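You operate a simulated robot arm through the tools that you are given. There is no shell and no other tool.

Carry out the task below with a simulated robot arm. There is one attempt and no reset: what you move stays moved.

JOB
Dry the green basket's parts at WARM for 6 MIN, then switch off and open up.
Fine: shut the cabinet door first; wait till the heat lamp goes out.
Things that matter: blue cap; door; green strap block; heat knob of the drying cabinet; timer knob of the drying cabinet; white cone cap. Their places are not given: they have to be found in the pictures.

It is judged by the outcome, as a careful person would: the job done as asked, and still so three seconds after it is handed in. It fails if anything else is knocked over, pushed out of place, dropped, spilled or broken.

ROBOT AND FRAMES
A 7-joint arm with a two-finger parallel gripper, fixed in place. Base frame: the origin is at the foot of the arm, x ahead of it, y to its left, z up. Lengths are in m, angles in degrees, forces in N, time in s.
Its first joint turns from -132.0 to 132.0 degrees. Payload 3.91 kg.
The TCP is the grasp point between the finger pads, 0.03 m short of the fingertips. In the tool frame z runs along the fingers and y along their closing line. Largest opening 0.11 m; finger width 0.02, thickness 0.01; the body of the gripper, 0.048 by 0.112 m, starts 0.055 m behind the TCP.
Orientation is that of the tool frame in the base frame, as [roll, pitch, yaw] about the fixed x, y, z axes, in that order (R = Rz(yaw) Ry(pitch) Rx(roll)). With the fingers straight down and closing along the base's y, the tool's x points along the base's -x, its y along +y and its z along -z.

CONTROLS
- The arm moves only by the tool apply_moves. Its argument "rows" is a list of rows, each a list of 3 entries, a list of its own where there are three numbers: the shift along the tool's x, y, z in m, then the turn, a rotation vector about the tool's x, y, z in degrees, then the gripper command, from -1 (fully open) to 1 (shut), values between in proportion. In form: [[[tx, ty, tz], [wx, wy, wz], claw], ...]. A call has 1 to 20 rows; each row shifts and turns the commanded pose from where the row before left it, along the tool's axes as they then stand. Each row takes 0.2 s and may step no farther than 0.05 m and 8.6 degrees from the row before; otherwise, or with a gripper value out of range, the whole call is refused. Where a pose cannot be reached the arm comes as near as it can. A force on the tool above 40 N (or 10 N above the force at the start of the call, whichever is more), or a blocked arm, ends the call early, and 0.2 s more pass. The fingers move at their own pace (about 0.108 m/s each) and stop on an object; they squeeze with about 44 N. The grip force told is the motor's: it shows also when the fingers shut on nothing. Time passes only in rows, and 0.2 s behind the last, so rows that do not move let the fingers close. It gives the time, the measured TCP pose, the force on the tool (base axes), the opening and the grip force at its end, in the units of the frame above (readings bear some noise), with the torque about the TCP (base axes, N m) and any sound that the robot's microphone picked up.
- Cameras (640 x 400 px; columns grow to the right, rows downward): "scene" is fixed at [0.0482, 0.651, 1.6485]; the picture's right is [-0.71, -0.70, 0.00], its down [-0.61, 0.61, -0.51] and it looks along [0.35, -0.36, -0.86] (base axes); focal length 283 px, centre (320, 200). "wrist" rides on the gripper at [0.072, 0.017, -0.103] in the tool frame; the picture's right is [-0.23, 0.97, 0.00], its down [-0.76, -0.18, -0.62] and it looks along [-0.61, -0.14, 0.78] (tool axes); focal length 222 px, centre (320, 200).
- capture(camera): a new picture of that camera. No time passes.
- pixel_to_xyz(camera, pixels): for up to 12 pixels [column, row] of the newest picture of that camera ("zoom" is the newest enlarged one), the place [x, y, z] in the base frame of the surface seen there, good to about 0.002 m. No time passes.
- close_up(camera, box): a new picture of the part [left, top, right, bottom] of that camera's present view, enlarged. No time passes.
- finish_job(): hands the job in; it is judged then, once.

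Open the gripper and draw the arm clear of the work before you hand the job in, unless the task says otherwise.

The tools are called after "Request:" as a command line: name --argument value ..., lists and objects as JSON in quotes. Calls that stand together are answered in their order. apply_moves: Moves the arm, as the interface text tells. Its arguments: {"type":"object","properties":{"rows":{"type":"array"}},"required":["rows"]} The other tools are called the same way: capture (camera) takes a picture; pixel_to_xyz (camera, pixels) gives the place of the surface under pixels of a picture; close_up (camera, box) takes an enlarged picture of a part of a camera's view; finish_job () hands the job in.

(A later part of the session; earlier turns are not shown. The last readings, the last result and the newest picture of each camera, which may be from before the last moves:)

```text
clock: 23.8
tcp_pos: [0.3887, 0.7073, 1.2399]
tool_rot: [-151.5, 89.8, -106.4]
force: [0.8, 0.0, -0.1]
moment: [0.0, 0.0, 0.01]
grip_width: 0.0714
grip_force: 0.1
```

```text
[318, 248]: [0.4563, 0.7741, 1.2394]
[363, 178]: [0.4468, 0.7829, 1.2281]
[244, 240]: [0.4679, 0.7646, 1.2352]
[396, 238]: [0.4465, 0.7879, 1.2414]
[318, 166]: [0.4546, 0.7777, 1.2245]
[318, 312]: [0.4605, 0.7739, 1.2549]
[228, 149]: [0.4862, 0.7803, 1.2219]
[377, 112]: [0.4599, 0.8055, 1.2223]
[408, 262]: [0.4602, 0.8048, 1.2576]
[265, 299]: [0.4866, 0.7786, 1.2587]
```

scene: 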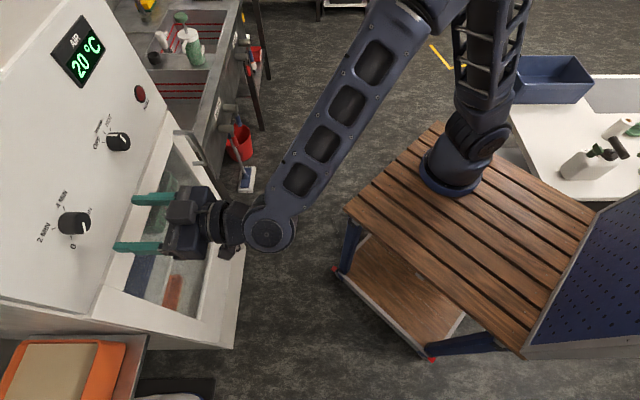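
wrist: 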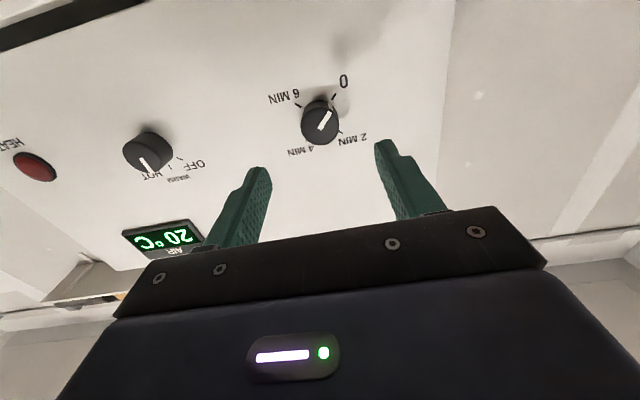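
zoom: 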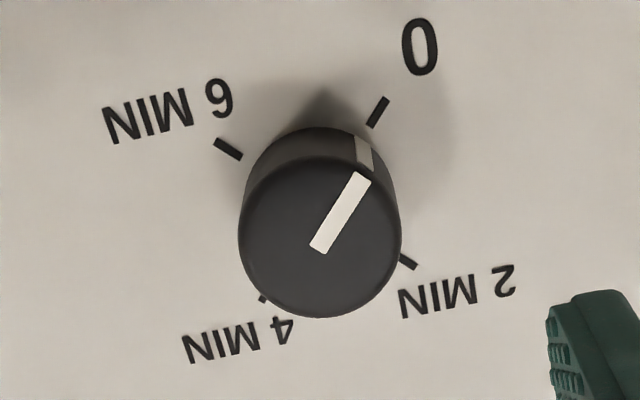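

The timer centre is s≈-0.2257, z≈1.240 and the tool is aligned with it. I now turn the wrist back 135° so that one grip can make the full 270° turn, watching for joint limits.

Request:
apply_moves --rows '[[[0, 0, 0], [0, 0, -7.5], -0.3], [[0, 0, 0], [0, 0, -7.5], -0.3], [[0, 0, 0], [0, 0, -7.5], -0.3], [[0, 0, 0], [0, 0, -7.5], -0.3], [[0, 0, 0], [0, 0, -7.5], -0.3], [[0, 0, 0], [0, 0, -7.5], -0.3], [[0, 0, 0], [0, 0, -7.5], -0.3], [[0, 0, 0], [0, 0, -7.5], -0.3], [[0, 0, 0], [0, 0, -7.5], -0.3], [[0, 0, 0], [0, 0, -7.5], -0.3], [[0, 0, 0], [0, 0, -7.5], -0.3], [[0, 0, 0], [0, 0, -7.5], -0.3], [[0, 0, 0], [0, 0, -7.5], -0.3], [[0, 0, 0], [0, 0, -7.5], -0.3], [[0, 0, 0], [0, 0, -7.5], -0.3], [[0, 0, 0], [0, 0, -7.5], -0.3], [[0, 0, 0], [0, 0, -7.5], -0.3], [[0, 0, 0], [0, 0, -7.5], -0.3]]'

Request:
capture --camera "wrist"

Request:
capture --camera "scene"

```text
clock: 27.6
tcp_pos: [0.3903, 0.7074, 1.2397]
tool_rot: [-90.2, -45.2, -44.7]
force: [0.9, -0.2, 0.4]
moment: [-0.01, 0.01, 0.0]
grip_width: 0.0716
grip_force: 0.0
```

```text
taken
```

wrist: 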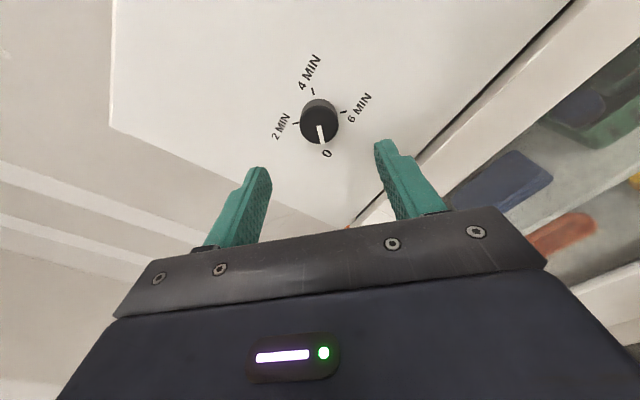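

```text
taken
```

scene: 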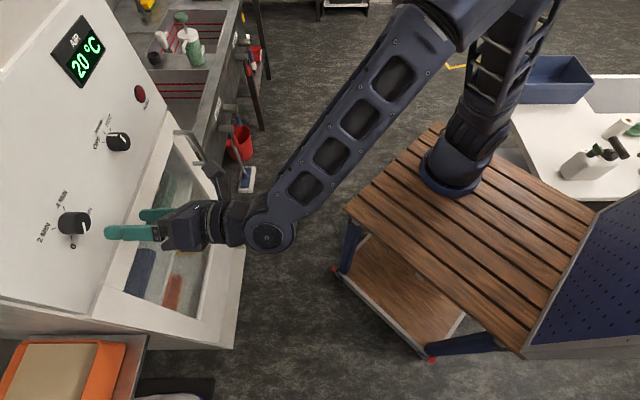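

The full turn back is reachable. I advance so that the pads straddle the timer knob, then grip it.

Request:
apply_moves --rows '[[[-0.0005, -0.0005, 0.0212], [0, 0, 0], -0.3], [[0, 0, 0.0212], [0, 0, 0], -0.3], [[0, 0, 0.0212], [0, 0, 0], -0.3], [[0, 0, 0.0212], [0, 0, 0], -0.3], [[0, 0, 0], [0, 0, 0], -0.3]]'

Request:
capture --camera "wrist"

Request:
close_up --camera "scene" --box '[30, 180, 190, 290]'

```text
clock: 28.8
tcp_pos: [0.4494, 0.7676, 1.2379]
tool_rot: [-90.3, -45.1, -44.8]
force: [0.8, 0.4, 0.0]
moment: [-0.01, -0.01, -0.02]
grip_width: 0.0712
grip_force: 0.1
```

```text
taken
```

wrist: 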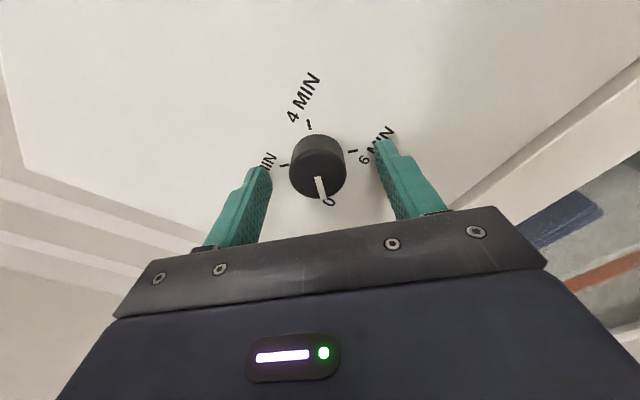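

```text
3.64 times, centred on (110, 235) of scene
```

zoom: 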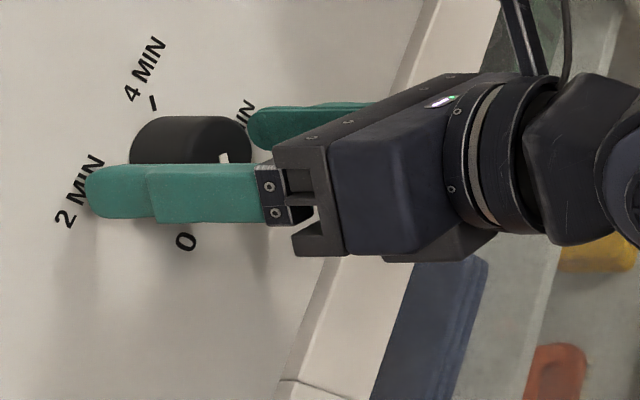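

The pads straddle the timer knob (wrist (318,165)). I close on it and read the forces.

Request:
apply_moves --rows '[[[0, 0, 0.0005], [0, 0, 0], 0.2], [[0, 0, 0], [0, 0, 0], 1], [[0, 0, 0], [0, 0, 0], 1], [[0, 0, 0], [0, 0, 0], 1]]'

```text
clock: 29.8
tcp_pos: [0.4487, 0.7679, 1.2393]
tool_rot: [-90.2, -45.1, -44.6]
force: [-2.5, 6.9, 3.9]
moment: [0.26, -0.28, 0.61]
grip_width: 0.0356
grip_force: 45.2
```

The timer knob is held. I correct 0.8 mm sideways and turn the first 135° clockwise.

Request:
apply_moves --rows '[[[-0.0002, -0.0008, 0], [0, 0, 0], 1], [[0, 0, 0], [0, 0, 7.5], 1], [[0, 0, 0], [0, 0, 7.5], 1], [[0, 0, 0], [0, 0, 7.5], 1], [[0, 0, 0], [0, 0, 7.5], 1], [[0, 0, 0], [0, 0, 7.5], 1], [[0, 0, 0], [0, 0, 7.5], 1], [[0, 0, 0], [0, 0, 7.5], 1], [[0, 0, 0], [0, 0, 7.5], 1], [[0, 0, 0], [0, 0, 7.5], 1], [[0, 0, 0], [0, 0, 7.5], 1], [[0, 0, 0], [0, 0, 7.5], 1], [[0, 0, 0], [0, 0, 7.5], 1], [[0, 0, 0], [0, 0, 7.5], 1], [[0, 0, 0], [0, 0, 7.5], 1], [[0, 0, 0], [0, 0, 7.5], 1], [[0, 0, 0], [0, 0, 7.5], 1], [[0, 0, 0], [0, 0, 7.5], 1], [[0, 0, 0], [0, 0, 7.5], 1]]'

Request:
close_up --camera "wrist" --box '[240, 90, 400, 230]'

Request:
capture --camera "scene"

```text
clock: 33.8
tcp_pos: [0.449, 0.7674, 1.2405]
tool_rot: [105.3, 89.9, 150.3]
force: [14.4, -12.1, 28.3]
moment: [0.48, -0.51, 0.15]
grip_width: 0.0356
grip_force: 44.1
```

```text
2.86 times, centred on (320, 160) of wrist
```

zoom: 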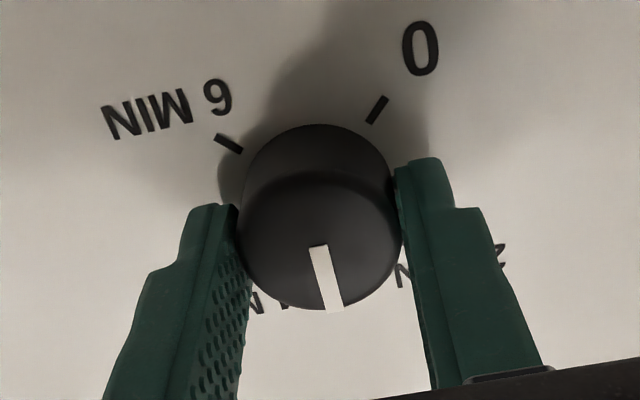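

```text
taken
```

scene: 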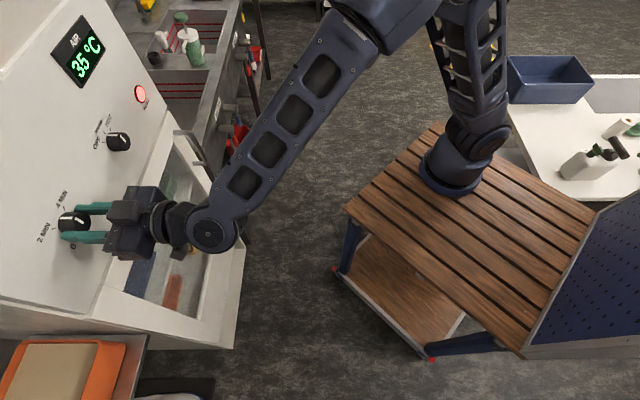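

The HEAT lamp is lit and the air reads 35 °C; the pointer is half way (up). The side force has grown to (19 N in s, 28 N in z), so I shift the command 1–2 mm that way and turn on 60°.

Request:
apply_moves --rows '[[[-0.002, -0.001, 0], [0, 0, 0], 1], [[0, 0, 0], [0, 0, 7.5], 1], [[0, 0, 0], [0, 0, 7.5], 1], [[0, 0, 0], [0, 0, 7.5], 1], [[0, 0, 0], [0, 0, 7.5], 1]]'

```text
clock: 35.0
tcp_pos: [0.4499, 0.7676, 1.2403]
tool_rot: [90.5, 60.0, 135.4]
force: [10.3, -11.2, 11.2]
moment: [0.13, -0.12, 0.26]
grip_width: 0.0355
grip_force: 44.7
```

The side force has eased. I turn on another 45°, with a small correction.

Request:
apply_moves --rows '[[[-0.0009, -0.0003, 0], [0, 0, 7.5], 1], [[0, 0, 0], [0, 0, 7.5], 1], [[0, 0, 0], [0, 0, 7.5], 1], [[0, 0, 0], [0, 0, 7.5], 1], [[0, 0, 0], [0, 0, 7.5], 1], [[0, 0, 0], [0, 0, 7.5], 1]]'

```text
clock: 36.4
tcp_pos: [0.4492, 0.7669, 1.2408]
tool_rot: [90.4, 15.0, 135.1]
force: [5.4, -12.3, -15.5]
moment: [-0.11, 0.03, 0.76]
grip_width: 0.0357
grip_force: 45.0
```

Still tracking well, no reach warning. I turn the last 60° in the same way.

Request:
apply_moves --rows '[[[-0.0003, -0.0011, 0], [0, 0, 7.5], 1], [[0, 0, 0], [0, 0, 7.5], 1], [[0, 0, 0], [0, 0, 7.5], 1], [[0, 0, 0], [0, 0, 7.5], 1]]'

Request:
close_up --camera "scene" --box '[30, 180, 190, 290]'

Request:
close_up --camera "wrist" --box '[240, 90, 400, 230]'

```text
clock: 37.4
tcp_pos: [0.4505, 0.7667, 1.2402]
tool_rot: [90.3, -15.2, 135.0]
force: [1.6, -4.9, -21.6]
moment: [-0.02, -0.01, 0.45]
grip_width: 0.0359
grip_force: 45.2
```

```text
3.64 times, centred on (110, 235) of scene
```

zoom: 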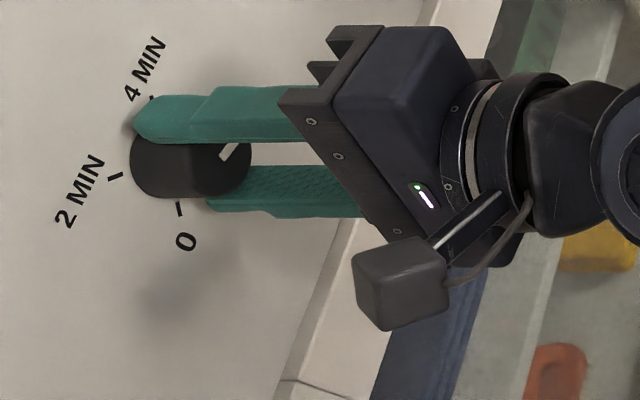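

```text
2.86 times, centred on (320, 160) of wrist
```

zoom: 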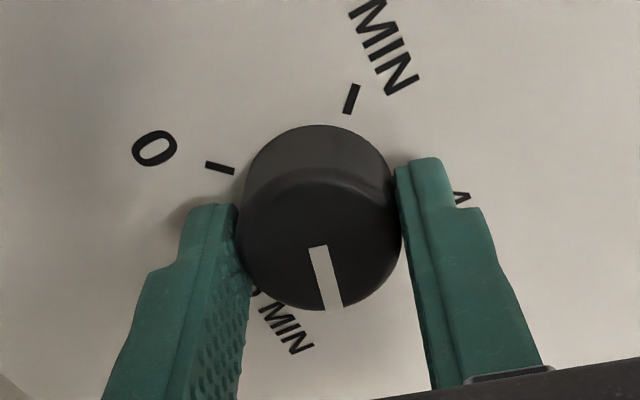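

The pointer is at about 105°, 30° short of 6 MIN. I turn the remaining 30°.

Request:
apply_moves --rows '[[[-0.0003, -0.001, 0], [0, 0, 7.5], 1], [[0, 0, 0], [0, 0, 7.5], 1], [[0, 0, 0], [0, 0, 7.5], 1], [[0, 0, 0], [0, 0, 7.5], 1], [[0, 0, 0], [0, 0, 0], 1]]'

Request:
close_up --camera "scene" --box '[30, 180, 190, 290]'

Request:
close_up --camera "wrist" --box '[240, 90, 400, 230]'

```text
clock: 38.5
tcp_pos: [0.4505, 0.7663, 1.2399]
tool_rot: [90.4, -45.0, 134.8]
force: [-4.5, -9.2, -23.5]
moment: [-0.35, -0.2, -0.3]
grip_width: 0.0357
grip_force: 45.1
```

```text
3.64 times, centred on (110, 235) of scene
```

zoom: 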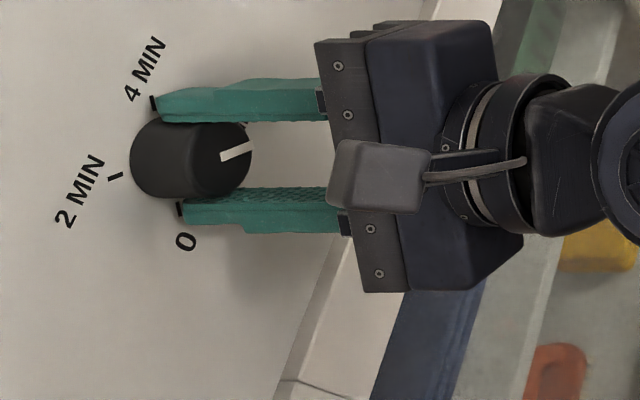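

```text
2.86 times, centred on (320, 160) of wrist
```

zoom: 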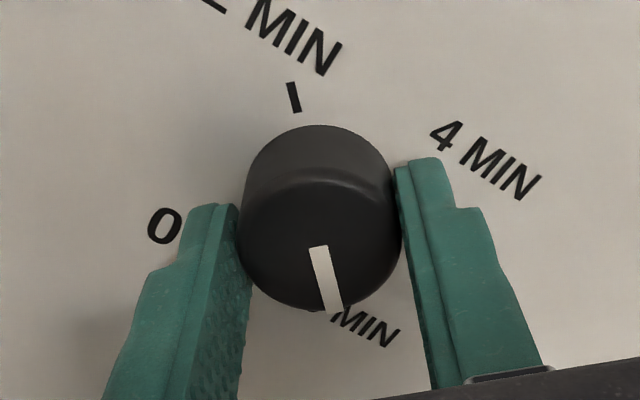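

The tool has turned the full 270°, and the pointer now points to lower right, at 6 MIN. I release it and draw back to check.

Request:
apply_moves --rows '[[[0, 0, 0], [0, 0, 0], -0.2], [[0, 0, 0], [0, 0, 0], -0.2], [[0, 0, -0.025], [0, 0, 0], -0.2], [[0, 0, -0.035], [0, 0, 0], -0.2], [[0, 0, -0.03], [0, 0, 0], -0.2]]'

Request:
capture --camera "scene"

Request:
close_up --camera "wrist" --box '[240, 70, 400, 180]'

Request:
pixel_to_xyz --camera "zoom" --pixels '[[318, 215], [330, 260]]'

```text
clock: 39.8
tcp_pos: [0.3872, 0.7033, 1.238]
tool_rot: [90.2, -44.8, 135.0]
force: [0.1, -0.1, -0.2]
moment: [0.0, 0.01, -0.01]
grip_width: 0.0661
grip_force: 0.0
```

```text
taken
```

scene: 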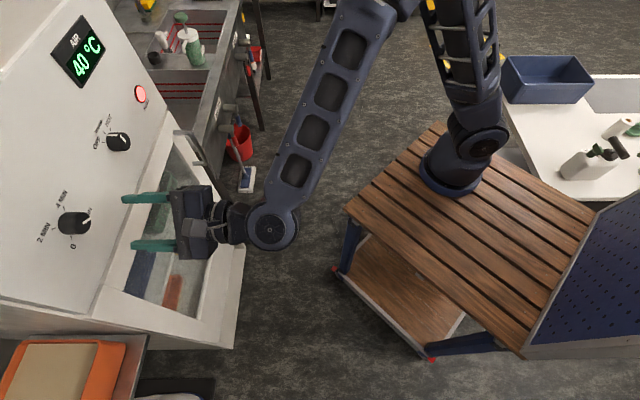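

```text
3.64 times, centred on (320, 125) of wrist
```

zoom: 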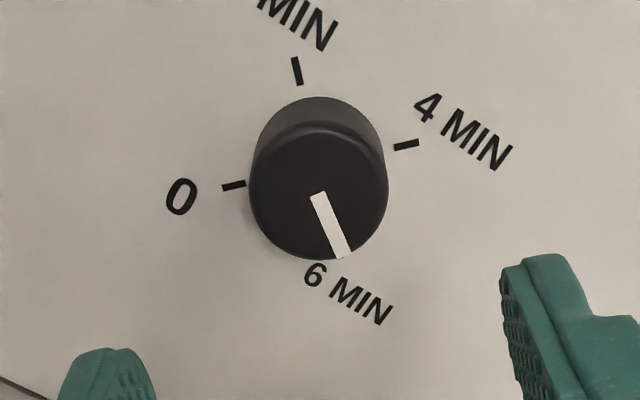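

```text
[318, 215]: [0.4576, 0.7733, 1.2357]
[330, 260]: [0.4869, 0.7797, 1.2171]
```

The lamp is lit at 40 °C. I measure the timer pointer's angle, inner end (318,197) to tip (342,252) in the zoom.

Request:
pixel_to_xyz --camera "zoom" --pixels '[[318, 197], [342, 252], [330, 225], [297, 70], [406, 144], [234, 186], [324, 210], [336, 240]]'

Request:
close_up --camera "scene" --box '[40, 195, 112, 250]'

```text
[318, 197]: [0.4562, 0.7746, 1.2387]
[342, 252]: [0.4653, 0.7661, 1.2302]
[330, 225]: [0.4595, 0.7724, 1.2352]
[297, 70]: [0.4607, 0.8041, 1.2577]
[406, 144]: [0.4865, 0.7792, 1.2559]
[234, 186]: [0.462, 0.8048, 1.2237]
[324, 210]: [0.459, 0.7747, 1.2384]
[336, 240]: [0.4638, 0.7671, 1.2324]
```

```text
7.27 times, centred on (76, 222) of scene
```

zoom: 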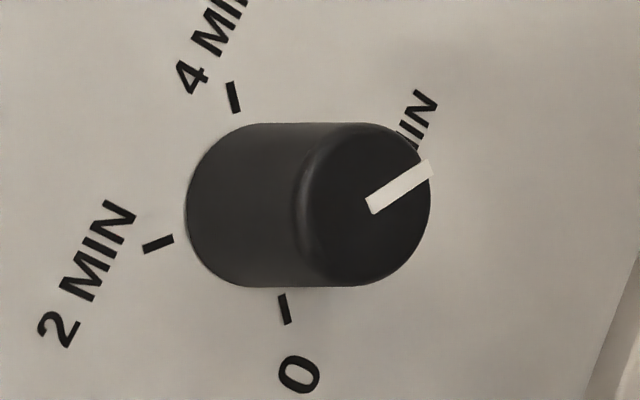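

The pointer stood at 6 MIN (the turn was exactly 270° with no slip in the grip) and now reads about 124–128°, so it seems to be running down already. I turn the tool back 90° while waiting, and look again.

Request:
apply_moves --rows '[[[0, 0, -0.01], [0, 0, -7.5], -0.3], [[0, 0, 0], [0, 0, -7.5], -0.3], [[0, 0, 0], [0, 0, -7.5], -0.3], [[0, 0, 0], [0, 0, -7.5], -0.3], [[0, 0, 0], [0, 0, -7.5], -0.3], [[0, 0, 0], [0, 0, -7.5], -0.3], [[0, 0, 0], [0, 0, -7.5], -0.3], [[0, 0, 0], [0, 0, -7.5], -0.3], [[0, 0, 0], [0, 0, -7.5], -0.3], [[0, 0, 0], [0, 0, -7.5], -0.3], [[0, 0, 0], [0, 0, -7.5], -0.3], [[0, 0, 0], [0, 0, -7.5], -0.3]]'

Request:
close_up --camera "scene" --box '[40, 195, 112, 250]'

Request:
close_up --camera "scene" --box '[30, 10, 180, 160]'

```text
clock: 42.4
tcp_pos: [0.3787, 0.6961, 1.2401]
tool_rot: [90.3, 45.1, 135.2]
force: [0.6, 0.1, 0.5]
moment: [-0.01, -0.03, 0.01]
grip_width: 0.0716
grip_force: 0.1
```

```text
7.27 times, centred on (76, 222) of scene
```

zoom: 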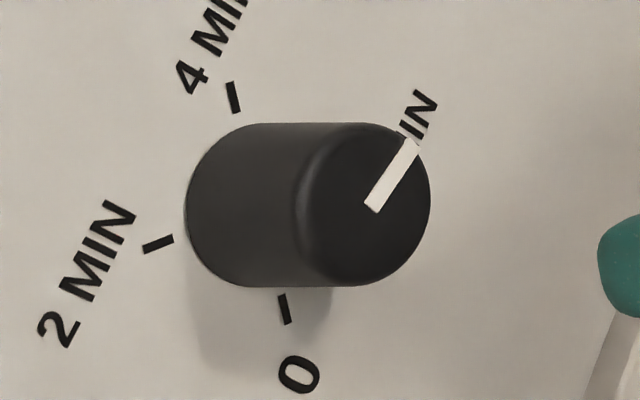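

```text
2.67 times, centred on (105, 85) of scene
```

zoom: 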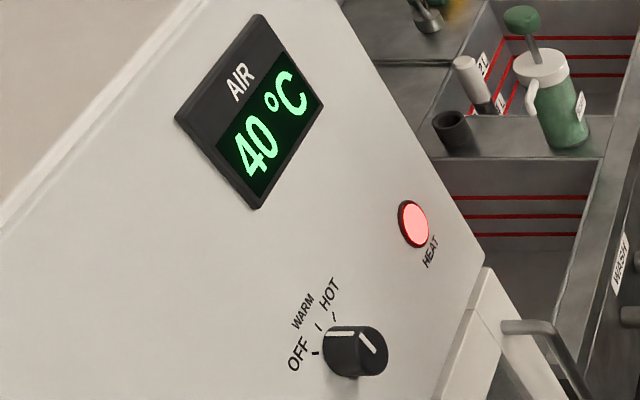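

The timer is running down (about 5°/s) with the lamp lit at 40 °C. I move the tool to stand ready in front of the heat knob and wait.

Request:
apply_moves --rows '[[[-0.0239, -0.0267, 0.003], [0, 0, 0], -0.3], [[-0.0239, -0.0267, 0.003], [0, 0, 0], -0.3], [[-0.0239, -0.0267, 0.003], [0, 0, 0], -0.3], [[-0.0239, -0.0267, 0.003], [0, 0, 0], -0.3], [[-0.0239, -0.0267, 0.003], [0, 0, 0], -0.3], [[0, 0, 0], [0, 0, 0], -0.3], [[0, 0, 0], [0, 0, 0], -0.3], [[0, 0, 0], [0, 0, 0], -0.3], [[0, 0, 0], [0, 0, 0], -0.3], [[0, 0, 0], [0, 0, 0], -0.3], [[0, 0, 0], [0, 0, 0], -0.3], [[0, 0, 0], [0, 0, 0], -0.3], [[0, 0, 0], [0, 0, 0], -0.3], [[0, 0, 0], [0, 0, 0], -0.3], [[0, 0, 0], [0, 0, 0], -0.3], [[0, 0, 0], [0, 0, 0], -0.3], [[0, 0, 0], [0, 0, 0], -0.3], [[0, 0, 0], [0, 0, 0], -0.3], [[0, 0, 0], [0, 0, 0], -0.3], [[0, 0, 0], [0, 0, 0], -0.3]]'

Request:
capture --camera "scene"

Request:
close_up --camera "scene" --box '[40, 195, 112, 250]'

Request:
capture --camera "wrist"

```text
clock: 46.5
tcp_pos: [0.515, 0.5818, 1.2294]
tool_rot: [90.2, 45.2, 135.2]
force: [0.1, -0.2, 0.2]
moment: [0.02, -0.01, -0.01]
grip_width: 0.0714
grip_force: 0.0
```

```text
taken
```

scene: 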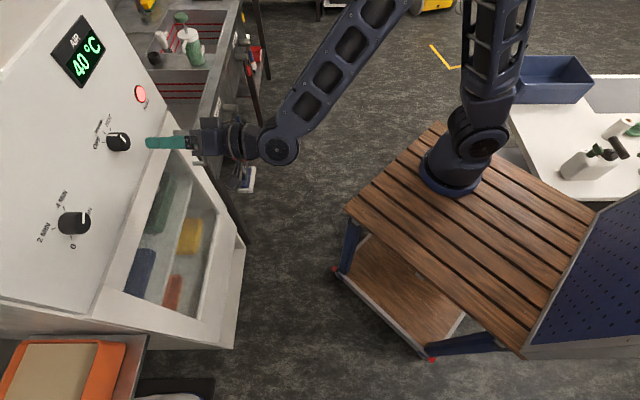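

```text
7.27 times, centred on (76, 222) of scene
```

zoom: 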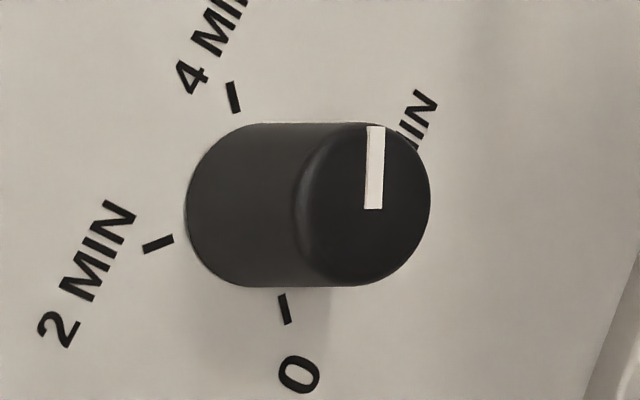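

```text
taken
```

wrist: 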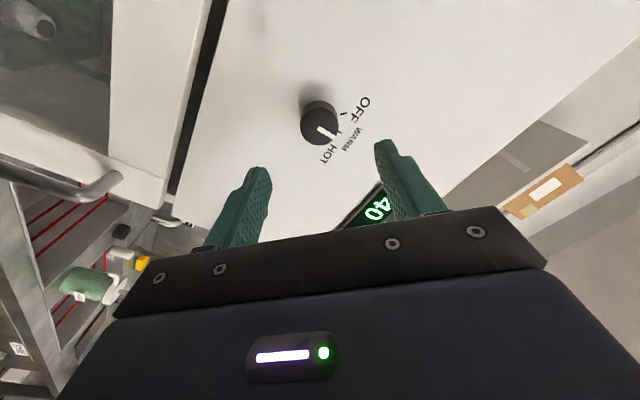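

The pointer keeps running down and the lamp stays lit. I wait in place.

Request:
apply_moves --rows '[[[0, 0, 0], [0, 0, 0], -0.3], [[0, 0, 0], [0, 0, 0], -0.3], [[0, 0, 0], [0, 0, 0], -0.3], [[0, 0, 0], [0, 0, 0], -0.3], [[0, 0, 0], [0, 0, 0], -0.3], [[0, 0, 0], [0, 0, 0], -0.3], [[0, 0, 0], [0, 0, 0], -0.3], [[0, 0, 0], [0, 0, 0], -0.3], [[0, 0, 0], [0, 0, 0], -0.3], [[0, 0, 0], [0, 0, 0], -0.3], [[0, 0, 0], [0, 0, 0], -0.3], [[0, 0, 0], [0, 0, 0], -0.3], [[0, 0, 0], [0, 0, 0], -0.3], [[0, 0, 0], [0, 0, 0], -0.3], [[0, 0, 0], [0, 0, 0], -0.3], [[0, 0, 0], [0, 0, 0], -0.3], [[0, 0, 0], [0, 0, 0], -0.3], [[0, 0, 0], [0, 0, 0], -0.3], [[0, 0, 0], [0, 0, 0], -0.3], [[0, 0, 0], [0, 0, 0], -0.3]]'

Request:
close_up --camera "scene" --box '[30, 10, 180, 260]'

```text
clock: 50.8
tcp_pos: [0.5161, 0.5811, 1.23]
tool_rot: [90.2, 45.2, 135.2]
force: [0.1, -0.5, -0.6]
moment: [0.01, -0.01, -0.01]
grip_width: 0.0714
grip_force: 0.0
```

```text
1.60 times, centred on (105, 135) of scene
```

zoom: 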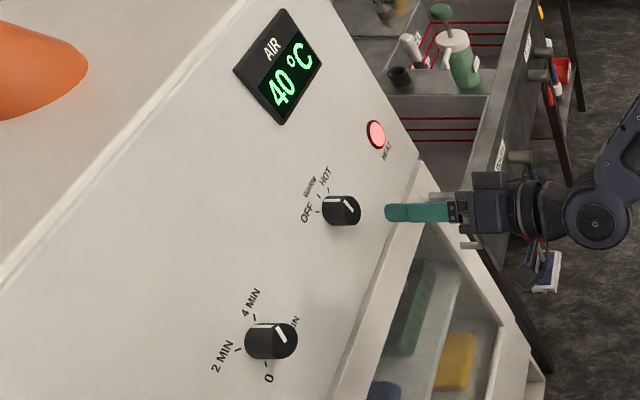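

The lamp is still lit and the timer has run to roughly 4 MIN. I keep waiting.

Request:
apply_moves --rows '[[[0, 0, 0], [0, 0, 0], -0.3], [[0, 0, 0], [0, 0, 0], -0.3], [[0, 0, 0], [0, 0, 0], -0.3], [[0, 0, 0], [0, 0, 0], -0.3], [[0, 0, 0], [0, 0, 0], -0.3], [[0, 0, 0], [0, 0, 0], -0.3], [[0, 0, 0], [0, 0, 0], -0.3], [[0, 0, 0], [0, 0, 0], -0.3], [[0, 0, 0], [0, 0, 0], -0.3], [[0, 0, 0], [0, 0, 0], -0.3], [[0, 0, 0], [0, 0, 0], -0.3], [[0, 0, 0], [0, 0, 0], -0.3], [[0, 0, 0], [0, 0, 0], -0.3], [[0, 0, 0], [0, 0, 0], -0.3], [[0, 0, 0], [0, 0, 0], -0.3], [[0, 0, 0], [0, 0, 0], -0.3], [[0, 0, 0], [0, 0, 0], -0.3], [[0, 0, 0], [0, 0, 0], -0.3], [[0, 0, 0], [0, 0, 0], -0.3], [[0, 0, 0], [0, 0, 0], -0.3]]'

Request:
apply_moves --rows '[[[0, 0, 0], [0, 0, 0], -0.3], [[0, 0, 0], [0, 0, 0], -0.3], [[0, 0, 0], [0, 0, 0], -0.3], [[0, 0, 0], [0, 0, 0], -0.3], [[0, 0, 0], [0, 0, 0], -0.3], [[0, 0, 0], [0, 0, 0], -0.3], [[0, 0, 0], [0, 0, 0], -0.3], [[0, 0, 0], [0, 0, 0], -0.3], [[0, 0, 0], [0, 0, 0], -0.3], [[0, 0, 0], [0, 0, 0], -0.3], [[0, 0, 0], [0, 0, 0], -0.3], [[0, 0, 0], [0, 0, 0], -0.3], [[0, 0, 0], [0, 0, 0], -0.3], [[0, 0, 0], [0, 0, 0], -0.3], [[0, 0, 0], [0, 0, 0], -0.3], [[0, 0, 0], [0, 0, 0], -0.3], [[0, 0, 0], [0, 0, 0], -0.3], [[0, 0, 0], [0, 0, 0], -0.3], [[0, 0, 0], [0, 0, 0], -0.3], [[0, 0, 0], [0, 0, 0], -0.3]]'

Request:
close_up --camera "scene" --box '[30, 10, 180, 260]'

```text
clock: 55.0
tcp_pos: [0.5155, 0.5803, 1.231]
tool_rot: [90.2, 45.2, 135.1]
force: [0.0, -0.2, -0.3]
moment: [-0.01, 0.01, 0.02]
grip_width: 0.0715
grip_force: 0.2
```

```text
clock: 59.1
tcp_pos: [0.5164, 0.5823, 1.231]
tool_rot: [90.2, 45.1, 135.2]
force: [-1.0, 0.8, -0.3]
moment: [0.0, -0.02, 0.03]
grip_width: 0.0717
grip_force: 0.1
```

```text
1.60 times, centred on (105, 135) of scene
```

zoom: 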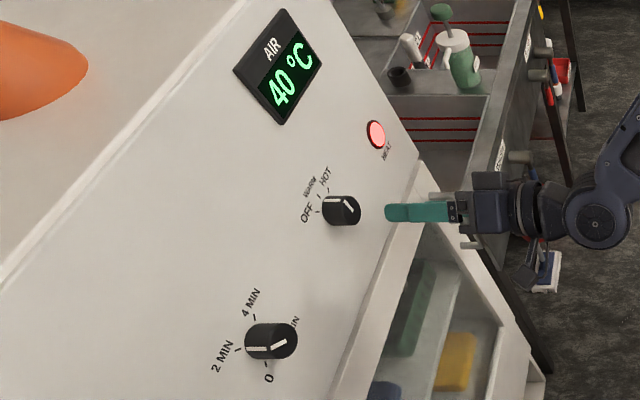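

The timer is now near 2 MIN, lamp still lit. I wait on.

Request:
apply_moves --rows '[[[0, 0, 0], [0, 0, 0], -0.3], [[0, 0, 0], [0, 0, 0], -0.3], [[0, 0, 0], [0, 0, 0], -0.3], [[0, 0, 0], [0, 0, 0], -0.3], [[0, 0, 0], [0, 0, 0], -0.3], [[0, 0, 0], [0, 0, 0], -0.3], [[0, 0, 0], [0, 0, 0], -0.3], [[0, 0, 0], [0, 0, 0], -0.3], [[0, 0, 0], [0, 0, 0], -0.3], [[0, 0, 0], [0, 0, 0], -0.3], [[0, 0, 0], [0, 0, 0], -0.3], [[0, 0, 0], [0, 0, 0], -0.3], [[0, 0, 0], [0, 0, 0], -0.3], [[0, 0, 0], [0, 0, 0], -0.3], [[0, 0, 0], [0, 0, 0], -0.3], [[0, 0, 0], [0, 0, 0], -0.3], [[0, 0, 0], [0, 0, 0], -0.3], [[0, 0, 0], [0, 0, 0], -0.3], [[0, 0, 0], [0, 0, 0], -0.3], [[0, 0, 0], [0, 0, 0], -0.3]]'

Request:
apply_moves --rows '[[[0, 0, 0], [0, 0, 0], -0.3], [[0, 0, 0], [0, 0, 0], -0.3], [[0, 0, 0], [0, 0, 0], -0.3], [[0, 0, 0], [0, 0, 0], -0.3], [[0, 0, 0], [0, 0, 0], -0.3], [[0, 0, 0], [0, 0, 0], -0.3], [[0, 0, 0], [0, 0, 0], -0.3], [[0, 0, 0], [0, 0, 0], -0.3], [[0, 0, 0], [0, 0, 0], -0.3], [[0, 0, 0], [0, 0, 0], -0.3], [[0, 0, 0], [0, 0, 0], -0.3], [[0, 0, 0], [0, 0, 0], -0.3], [[0, 0, 0], [0, 0, 0], -0.3], [[0, 0, 0], [0, 0, 0], -0.3], [[0, 0, 0], [0, 0, 0], -0.3], [[0, 0, 0], [0, 0, 0], -0.3], [[0, 0, 0], [0, 0, 0], -0.3], [[0, 0, 0], [0, 0, 0], -0.3], [[0, 0, 0], [0, 0, 0], -0.3], [[0, 0, 0], [0, 0, 0], -0.3]]'

Request:
close_up --camera "scene" --box '[30, 10, 180, 260]'

```text
clock: 63.4
tcp_pos: [0.5157, 0.5801, 1.2298]
tool_rot: [90.3, 45.1, 135.2]
force: [0.7, -1.1, 0.5]
moment: [0.01, -0.01, 0.0]
grip_width: 0.0715
grip_force: 0.1
```

```text
clock: 67.5
tcp_pos: [0.5151, 0.5805, 1.2301]
tool_rot: [90.2, 45.0, 135.2]
force: [-0.5, -0.3, -0.9]
moment: [-0.02, 0.03, -0.03]
grip_width: 0.0713
grip_force: 0.0
```

```text
1.60 times, centred on (105, 135) of scene
```

zoom: 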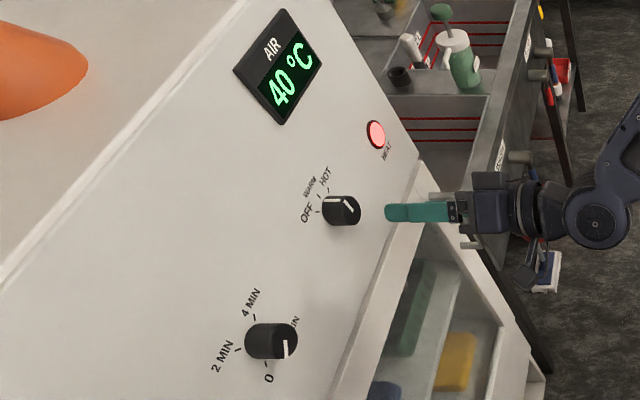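

The timer is close to 0 and the lamp is still lit. I wait another few seconds.

Request:
apply_moves --rows '[[[0, 0, 0], [0, 0, 0], -0.3], [[0, 0, 0], [0, 0, 0], -0.3], [[0, 0, 0], [0, 0, 0], -0.3], [[0, 0, 0], [0, 0, 0], -0.3], [[0, 0, 0], [0, 0, 0], -0.3], [[0, 0, 0], [0, 0, 0], -0.3], [[0, 0, 0], [0, 0, 0], -0.3], [[0, 0, 0], [0, 0, 0], -0.3], [[0, 0, 0], [0, 0, 0], -0.3], [[0, 0, 0], [0, 0, 0], -0.3], [[0, 0, 0], [0, 0, 0], -0.3], [[0, 0, 0], [0, 0, 0], -0.3], [[0, 0, 0], [0, 0, 0], -0.3], [[0, 0, 0], [0, 0, 0], -0.3], [[0, 0, 0], [0, 0, 0], -0.3], [[0, 0, 0], [0, 0, 0], -0.3], [[0, 0, 0], [0, 0, 0], -0.3], [[0, 0, 0], [0, 0, 0], -0.3], [[0, 0, 0], [0, 0, 0], -0.3], [[0, 0, 0], [0, 0, 0], -0.3]]'

Request:
close_up --camera "scene" --box '[30, 10, 180, 260]'

```text
clock: 71.8
tcp_pos: [0.5163, 0.5814, 1.2295]
tool_rot: [90.3, 45.1, 135.1]
force: [-0.2, -0.3, -0.1]
moment: [0.03, 0.02, 0.0]
grip_width: 0.0714
grip_force: 0.0
```

```text
1.60 times, centred on (105, 135) of scene
```

zoom: 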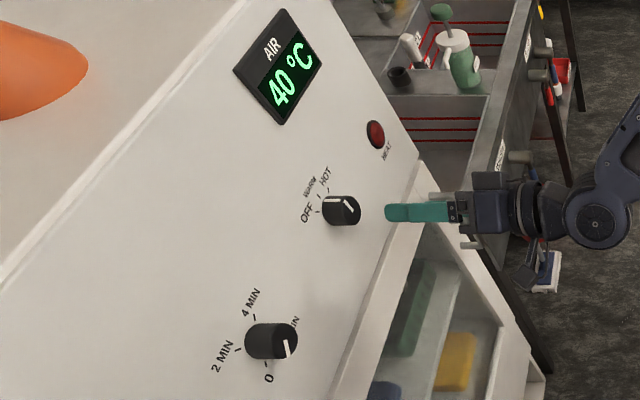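

The HEAT lamp has gone out (dark at (375,133)) and the timer is at 0. I advance onto the heat knob and grip it.

Request:
apply_moves --rows '[[[0, 0, 0.0215], [0, 0, 0], -0.3], [[0, 0, 0.0215], [0, 0, 0], -0.3], [[0, 0, 0.0215], [0, 0, 0], -0.3], [[0, 0, 0.0215], [0, 0, 0], -0.3], [[0, 0, 0], [0, 0, 0], -0.3]]'

Request:
capture --camera "wrist"

```text
clock: 73.0
tcp_pos: [0.5762, 0.6419, 1.231]
tool_rot: [90.2, 45.1, 135.2]
force: [-0.4, 0.6, -0.1]
moment: [0.0, -0.03, 0.01]
grip_width: 0.0716
grip_force: 0.1
```

```text
taken
```

wrist: 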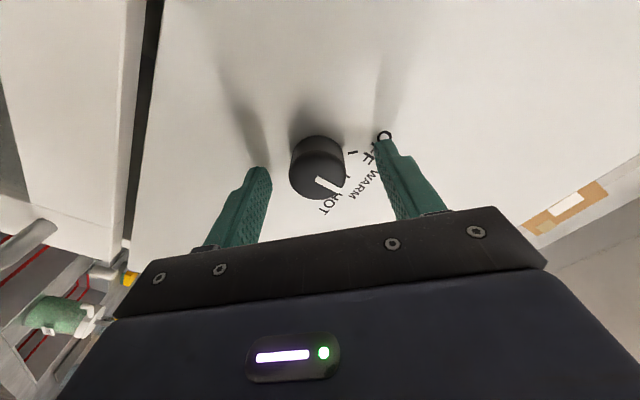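

The pads straddle the heat knob. I close on it.

Request:
apply_moves --rows '[[[0, -0.0005, 0], [0, 0, 0], 0.2], [[0, 0, 0], [0, 0, 0], 1], [[0, 0, 0], [0, 0, 0], 1], [[0, 0, 0], [0, 0, 0], 1]]'

```text
clock: 74.0
tcp_pos: [0.5774, 0.6403, 1.2304]
tool_rot: [90.3, 45.0, 135.1]
force: [1.3, -2.8, -2.3]
moment: [0.24, -0.21, 0.26]
grip_width: 0.0358
grip_force: 45.1
```

The grip is centred (small forces). I turn the heat knob 45° anticlockwise to OFF.

Request:
apply_moves --rows '[[[0, 0, 0], [0, 0, -5], 1], [[0, 0, 0], [0, 0, -5], 1], [[0, 0, 0], [0, 0, -5], 1], [[0, 0, 0], [0, 0, -5], 1], [[0, 0, 0], [0, 0, -5], 1], [[0, 0, 0], [0, 0, -5], 1], [[0, 0, 0], [0, 0, -5], 1], [[0, 0, 0], [0, 0, -5], 1], [[0, 0, 0], [0, 0, -5], 1], [[0, 0, 0], [0, 0, 0], 1]]'

Request:
close_up --camera "scene" --box '[85, 110, 145, 155]'

Request:
close_up --camera "wrist" --box '[240, 90, 400, 230]'

```text
clock: 76.2
tcp_pos: [0.5771, 0.6403, 1.2295]
tool_rot: [-142.1, 89.9, -97.2]
force: [-22.5, -20.1, -7.4]
moment: [0.34, -0.36, -0.38]
grip_width: 0.0354
grip_force: 45.3
```

```text
8.89 times, centred on (115, 132) of scene
```

zoom: 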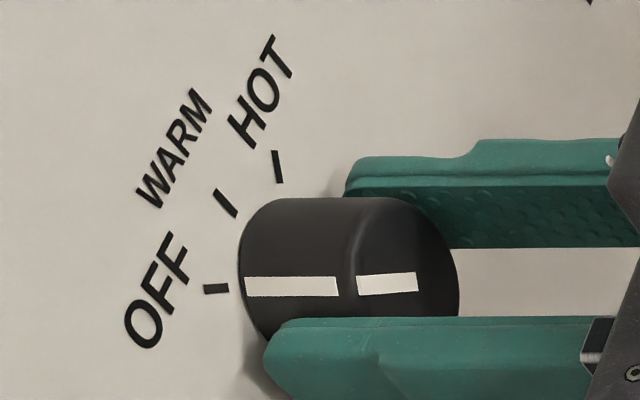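

```text
2.86 times, centred on (320, 160) of wrist
```

zoom: 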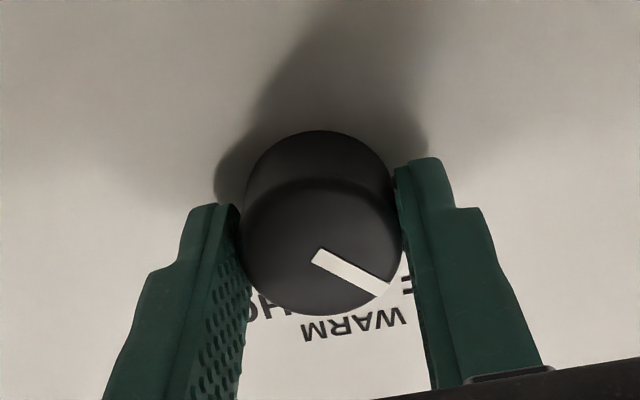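

The pointer lines up with the OFF mark, as it did at the start. I release and draw back, then check.

Request:
apply_moves --rows '[[[0, 0, 0], [0, 0, 0], -0.2], [[0, 0, 0], [0, 0, 0], -0.2], [[0, 0, -0.025], [0, 0, 0], -0.2], [[0, 0, -0.035], [0, 0, 0], -0.2], [[0, 0, -0.04], [0, 0, 0], -0.2], [[0, 0, -0.04], [0, 0, 0], -0.2]]'

Request:
close_up --camera "scene" --box '[85, 110, 145, 155]'

Request:
capture --camera "scene"

Request:
capture --camera "wrist"

```text
clock: 77.5
tcp_pos: [0.4779, 0.5414, 1.2288]
tool_rot: [-159.8, 89.8, -114.8]
force: [0.8, -0.1, -0.9]
moment: [0.0, 0.01, -0.03]
grip_width: 0.0661
grip_force: 0.0
```

```text
8.89 times, centred on (115, 132) of scene
```

zoom: 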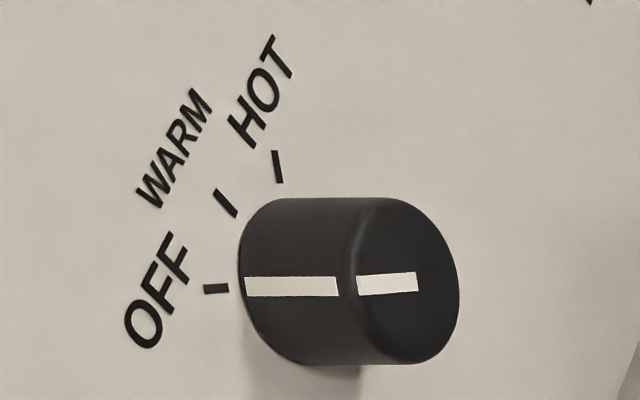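

```text
taken
```

scene: 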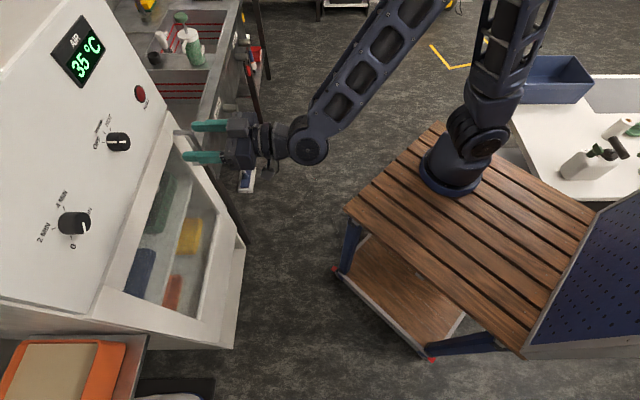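

```text
taken
```

wrist: 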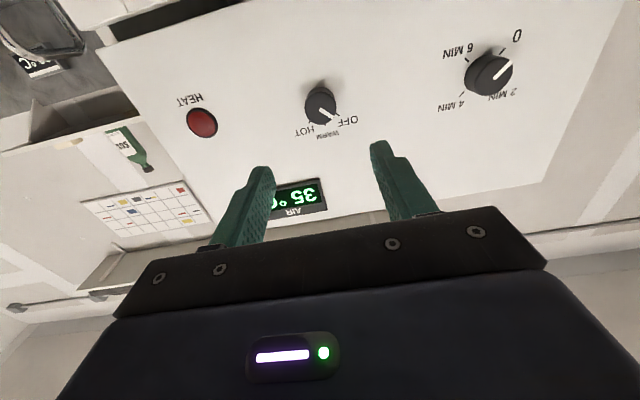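

Heat reads OFF, timer 0, lamp dark. Next is the door: I move in front of the handle (s≈0.137, z≈0.995).

Request:
apply_moves --rows '[[[0.0292, -0.0227, 0.0011], [0, 0, 0], -0.3], [[0.0292, -0.0227, 0.0011], [0, 0, 0], -0.3], [[0.0292, -0.0227, 0.0011], [0, 0, 0], -0.3], [[0.0292, -0.0227, 0.0011], [0, 0, 0], -0.3], [[0.0292, -0.0227, 0.0011], [0, 0, 0], -0.3], [[0.0292, -0.0227, 0.0011], [0, 0, 0], -0.3], [[0.0292, -0.0227, 0.0011], [0, 0, 0], -0.3], [[0.0292, -0.0227, 0.0011], [0, 0, 0], -0.3], [[0, 0, 0], [0, 0, 0], -0.3]]'

Request:
capture --camera "wrist"

Request:
capture --camera "scene"

```text
clock: 79.5
tcp_pos: [0.6118, 0.4175, 0.9993]
tool_rot: [-158.3, 89.8, -113.3]
force: [-0.4, 0.3, -0.9]
moment: [-0.02, 0.01, -0.03]
grip_width: 0.0714
grip_force: 0.1
```

```text
taken
```

wrist: 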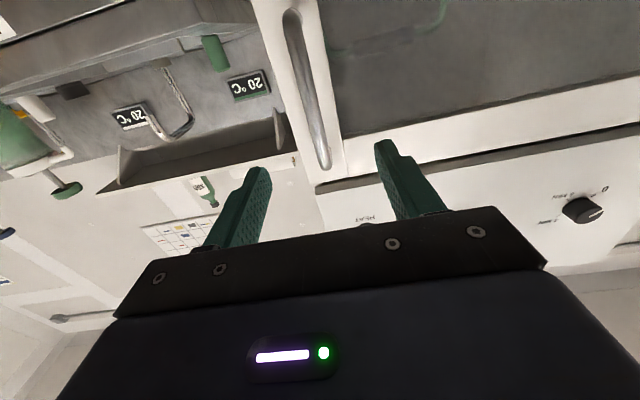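

```text
taken
```

scene: 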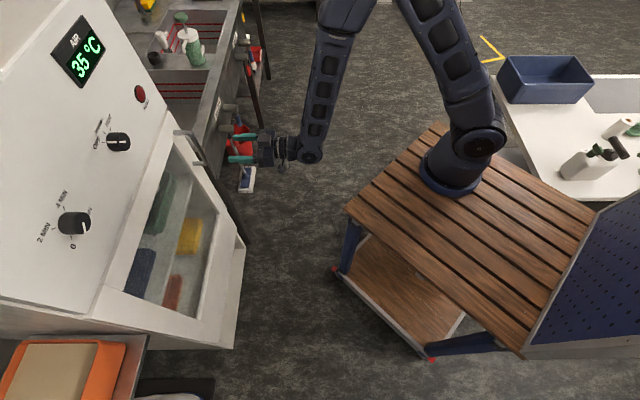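

The handle bar is visible in the wrist view from (292,15) to (322,165) and in the scene at (190,150). I measure the bar.

Request:
pixel_to_xyz --camera "wrist" --pixels '[[294, 40], [302, 75], [311, 110], [319, 140], [306, 110], [316, 110], [292, 16], [322, 163], [335, 120], [290, 90]]'

Request:
close_up --camera "scene" --box '[160, 110, 260, 190]'

Request:
pixel_to_xyz --camera "scene" --pixels '[[178, 133], [192, 134], [197, 145], [203, 158], [193, 163], [187, 133]]'

```text
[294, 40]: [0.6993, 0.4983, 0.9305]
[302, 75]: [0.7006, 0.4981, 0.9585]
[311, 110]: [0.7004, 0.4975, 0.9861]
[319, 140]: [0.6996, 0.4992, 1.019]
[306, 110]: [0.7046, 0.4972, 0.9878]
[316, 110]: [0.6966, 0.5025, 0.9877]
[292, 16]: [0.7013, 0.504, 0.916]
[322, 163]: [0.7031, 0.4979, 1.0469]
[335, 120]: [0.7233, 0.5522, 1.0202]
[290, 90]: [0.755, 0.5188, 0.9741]
```

```text
5.00 times, centred on (210, 150) of scene
```

zoom: 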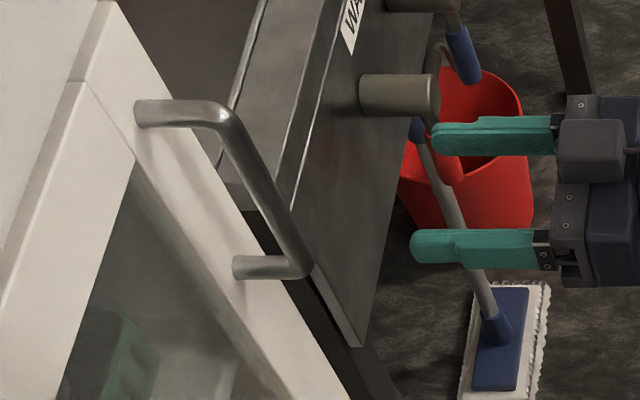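

```text
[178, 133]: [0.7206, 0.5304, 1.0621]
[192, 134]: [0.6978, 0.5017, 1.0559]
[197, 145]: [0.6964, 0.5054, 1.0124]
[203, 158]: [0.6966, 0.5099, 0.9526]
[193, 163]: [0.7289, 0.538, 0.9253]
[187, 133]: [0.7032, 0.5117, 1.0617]
```

The bar centre is near s≈0.142, d≈0.854. Before moving in I check how near the sink fittings beside it (zoom (400,95), (345,330)) are.

Request:
pixel_to_xyz --camera "zoom" --pixels '[[400, 95], [435, 85], [345, 330], [300, 100], [255, 120], [450, 150], [425, 180], [330, 260], [280, 250]]'

```text
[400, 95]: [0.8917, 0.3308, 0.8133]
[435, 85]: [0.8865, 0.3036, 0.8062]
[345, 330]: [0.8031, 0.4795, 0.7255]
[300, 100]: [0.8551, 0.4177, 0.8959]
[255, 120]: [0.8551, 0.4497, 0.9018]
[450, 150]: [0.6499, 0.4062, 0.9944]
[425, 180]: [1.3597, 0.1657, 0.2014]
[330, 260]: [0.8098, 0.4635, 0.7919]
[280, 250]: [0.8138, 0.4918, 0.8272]
```

The sink lies clear to the right and lower. I advance along the tool axis so that the pads straddle the handle bar.

Request:
apply_moves --rows '[[[0.003, -0.0046, 0.02], [0, 0, 0], -0.3], [[0, 0, 0.027], [0, 0, 0], -0.3], [[0, 0, 0.027], [0, 0, 0], -0.3], [[0, 0, 0.027], [0, 0, 0], -0.3], [[0, 0, 0.026], [0, 0, 0], -0.3], [[0, 0, 0], [0, 0, 0], -0.3]]'

Request:
capture --camera "wrist"

Request:
close_up --camera "scene" --box '[160, 110, 260, 190]'

```text
clock: 81.0
tcp_pos: [0.7044, 0.5054, 0.9945]
tool_rot: [-159.3, 89.8, -114.2]
force: [-0.5, 0.0, -0.2]
moment: [0.01, 0.0, -0.01]
grip_width: 0.0716
grip_force: 0.0
```

```text
taken
```

wrist: 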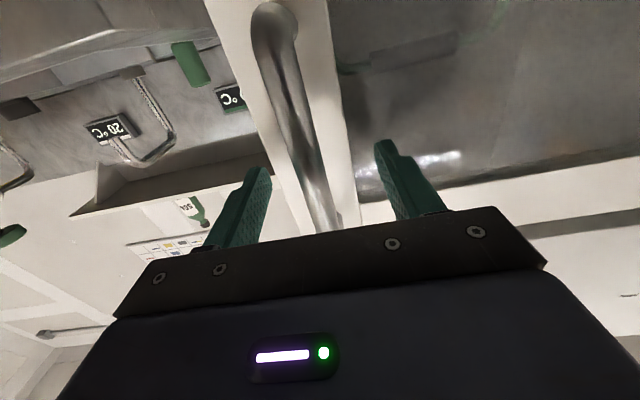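

```text
5.00 times, centred on (210, 150) of scene
```

zoom: 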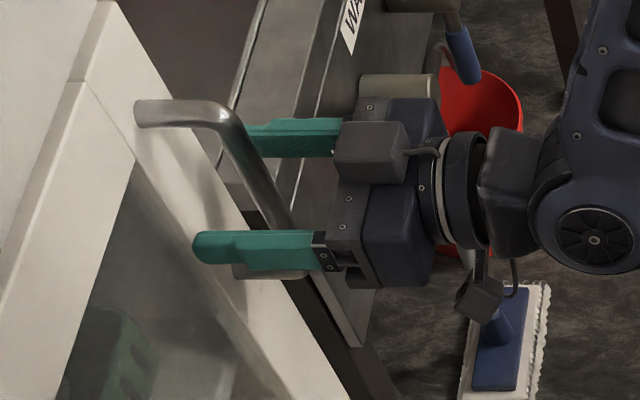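

The bar is between the pads (wrist (300,120), scene zoom). I close the fingers on it.

Request:
apply_moves --rows '[[[0, -0.0005, 0], [0, 0, 0], 0.3], [[0, 0, 0], [0, 0, 0], 1], [[0, 0, 0], [0, 0, 0], 1], [[0, 0, 0], [0, 0, 0], 1], [[0, 0, 0], [0, 0, 0], 1]]'

```text
clock: 82.2
tcp_pos: [0.7055, 0.5042, 0.9939]
tool_rot: [-156.6, 89.8, -111.6]
force: [9.7, -10.5, 1.8]
moment: [0.05, 0.05, -0.01]
grip_width: 0.0157
grip_force: 45.2
```

The handle is held (0.0157 m). I pull the door open along its arc, first 5° in small steps.

Request:
apply_moves --rows '[[[0, -0.0005, -0.005], [0, 0, 0], 1], [[0, 0.0014, -0.0106], [1.25, 0, 0], 1], [[0, 0.0014, -0.0106], [1.25, 0, 0], 1], [[0, 0.0014, -0.0106], [1.25, 0, 0], 1], [[0, 0.0014, -0.0106], [1.25, 0, 0], 1]]'

Request:
capture --camera "scene"

```text
clock: 83.3
tcp_pos: [0.6698, 0.4761, 0.9936]
tool_rot: [-159.1, 89.8, -119.0]
force: [8.6, -12.1, 0.3]
moment: [-0.48, 0.72, 0.12]
grip_width: 0.0156
grip_force: 44.7
```

```text
taken
```

scene: 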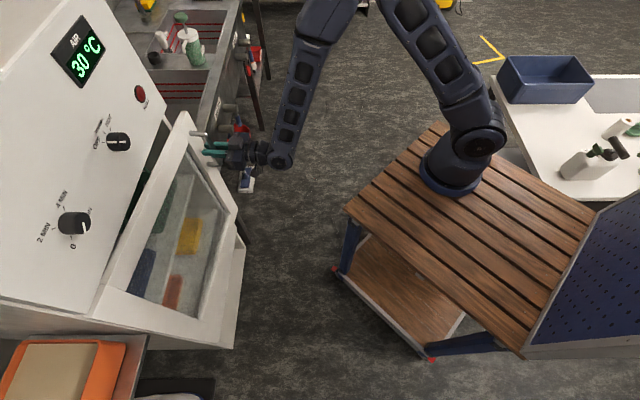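

The door follows (about 5° open). I keep pulling to about 20°.

Request:
apply_moves --rows '[[[0, 0.0004, -0.0106], [1.25, 0, 0], 1], [[0, 0.0014, -0.0106], [1.25, 0, 0], 1], [[0, 0.0014, -0.0106], [1.25, 0, 0], 1], [[0, 0.0014, -0.0106], [1.25, 0, 0], 1], [[0, 0.0014, -0.0106], [1.25, 0, 0], 1], [[0, 0.0014, -0.0106], [1.25, 0, 0], 1], [[0, 0.0014, -0.0106], [1.25, 0, 0], 1], [[0, 0.0014, -0.0106], [1.25, 0, 0], 1], [[0, 0.0014, -0.0106], [1.25, 0, 0], 1], [[0, 0.0014, -0.0106], [1.25, 0, 0], 1], [[0, 0.0014, -0.0106], [1.25, 0, 0], 1], [[0, 0.0014, -0.0106], [1.25, 0, 0], 1]]'

Request:
capture --camera "scene"

```text
clock: 86.0
tcp_pos: [0.5554, 0.4182, 0.9932]
tool_rot: [-149.4, 89.7, -124.3]
force: [11.9, -31.9, -14.2]
moment: [0.34, -0.36, 0.15]
grip_width: 0.0156
grip_force: 44.8
```

```text
taken
```

scene: 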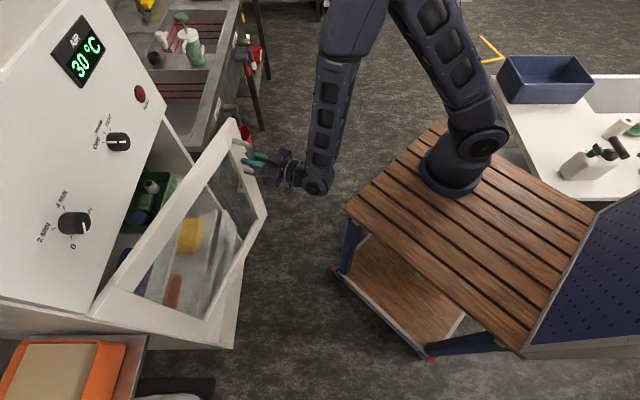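

The door is about 20° open; the side force of 34 N along the door shows that my path cuts about 3 mm short of the true arc. I correct that and pull 5° more.

Request:
apply_moves --rows '[[[0, -0.0025, 0], [0, 0, 0], 1], [[0, 0.0006, -0.0106], [1.25, 0, 0], 1], [[0, 0.0008, -0.0106], [1.25, 0, 0], 1], [[0, 0.0008, -0.0106], [1.25, 0, 0], 1], [[0, 0.0008, -0.0106], [1.25, 0, 0], 1]]'

```text
clock: 87.2
tcp_pos: [0.515, 0.4048, 0.9937]
tool_rot: [-134.9, 89.8, -114.7]
force: [-0.5, 2.5, -4.5]
moment: [0.14, -0.13, 0.16]
grip_width: 0.0156
grip_force: 45.0
```

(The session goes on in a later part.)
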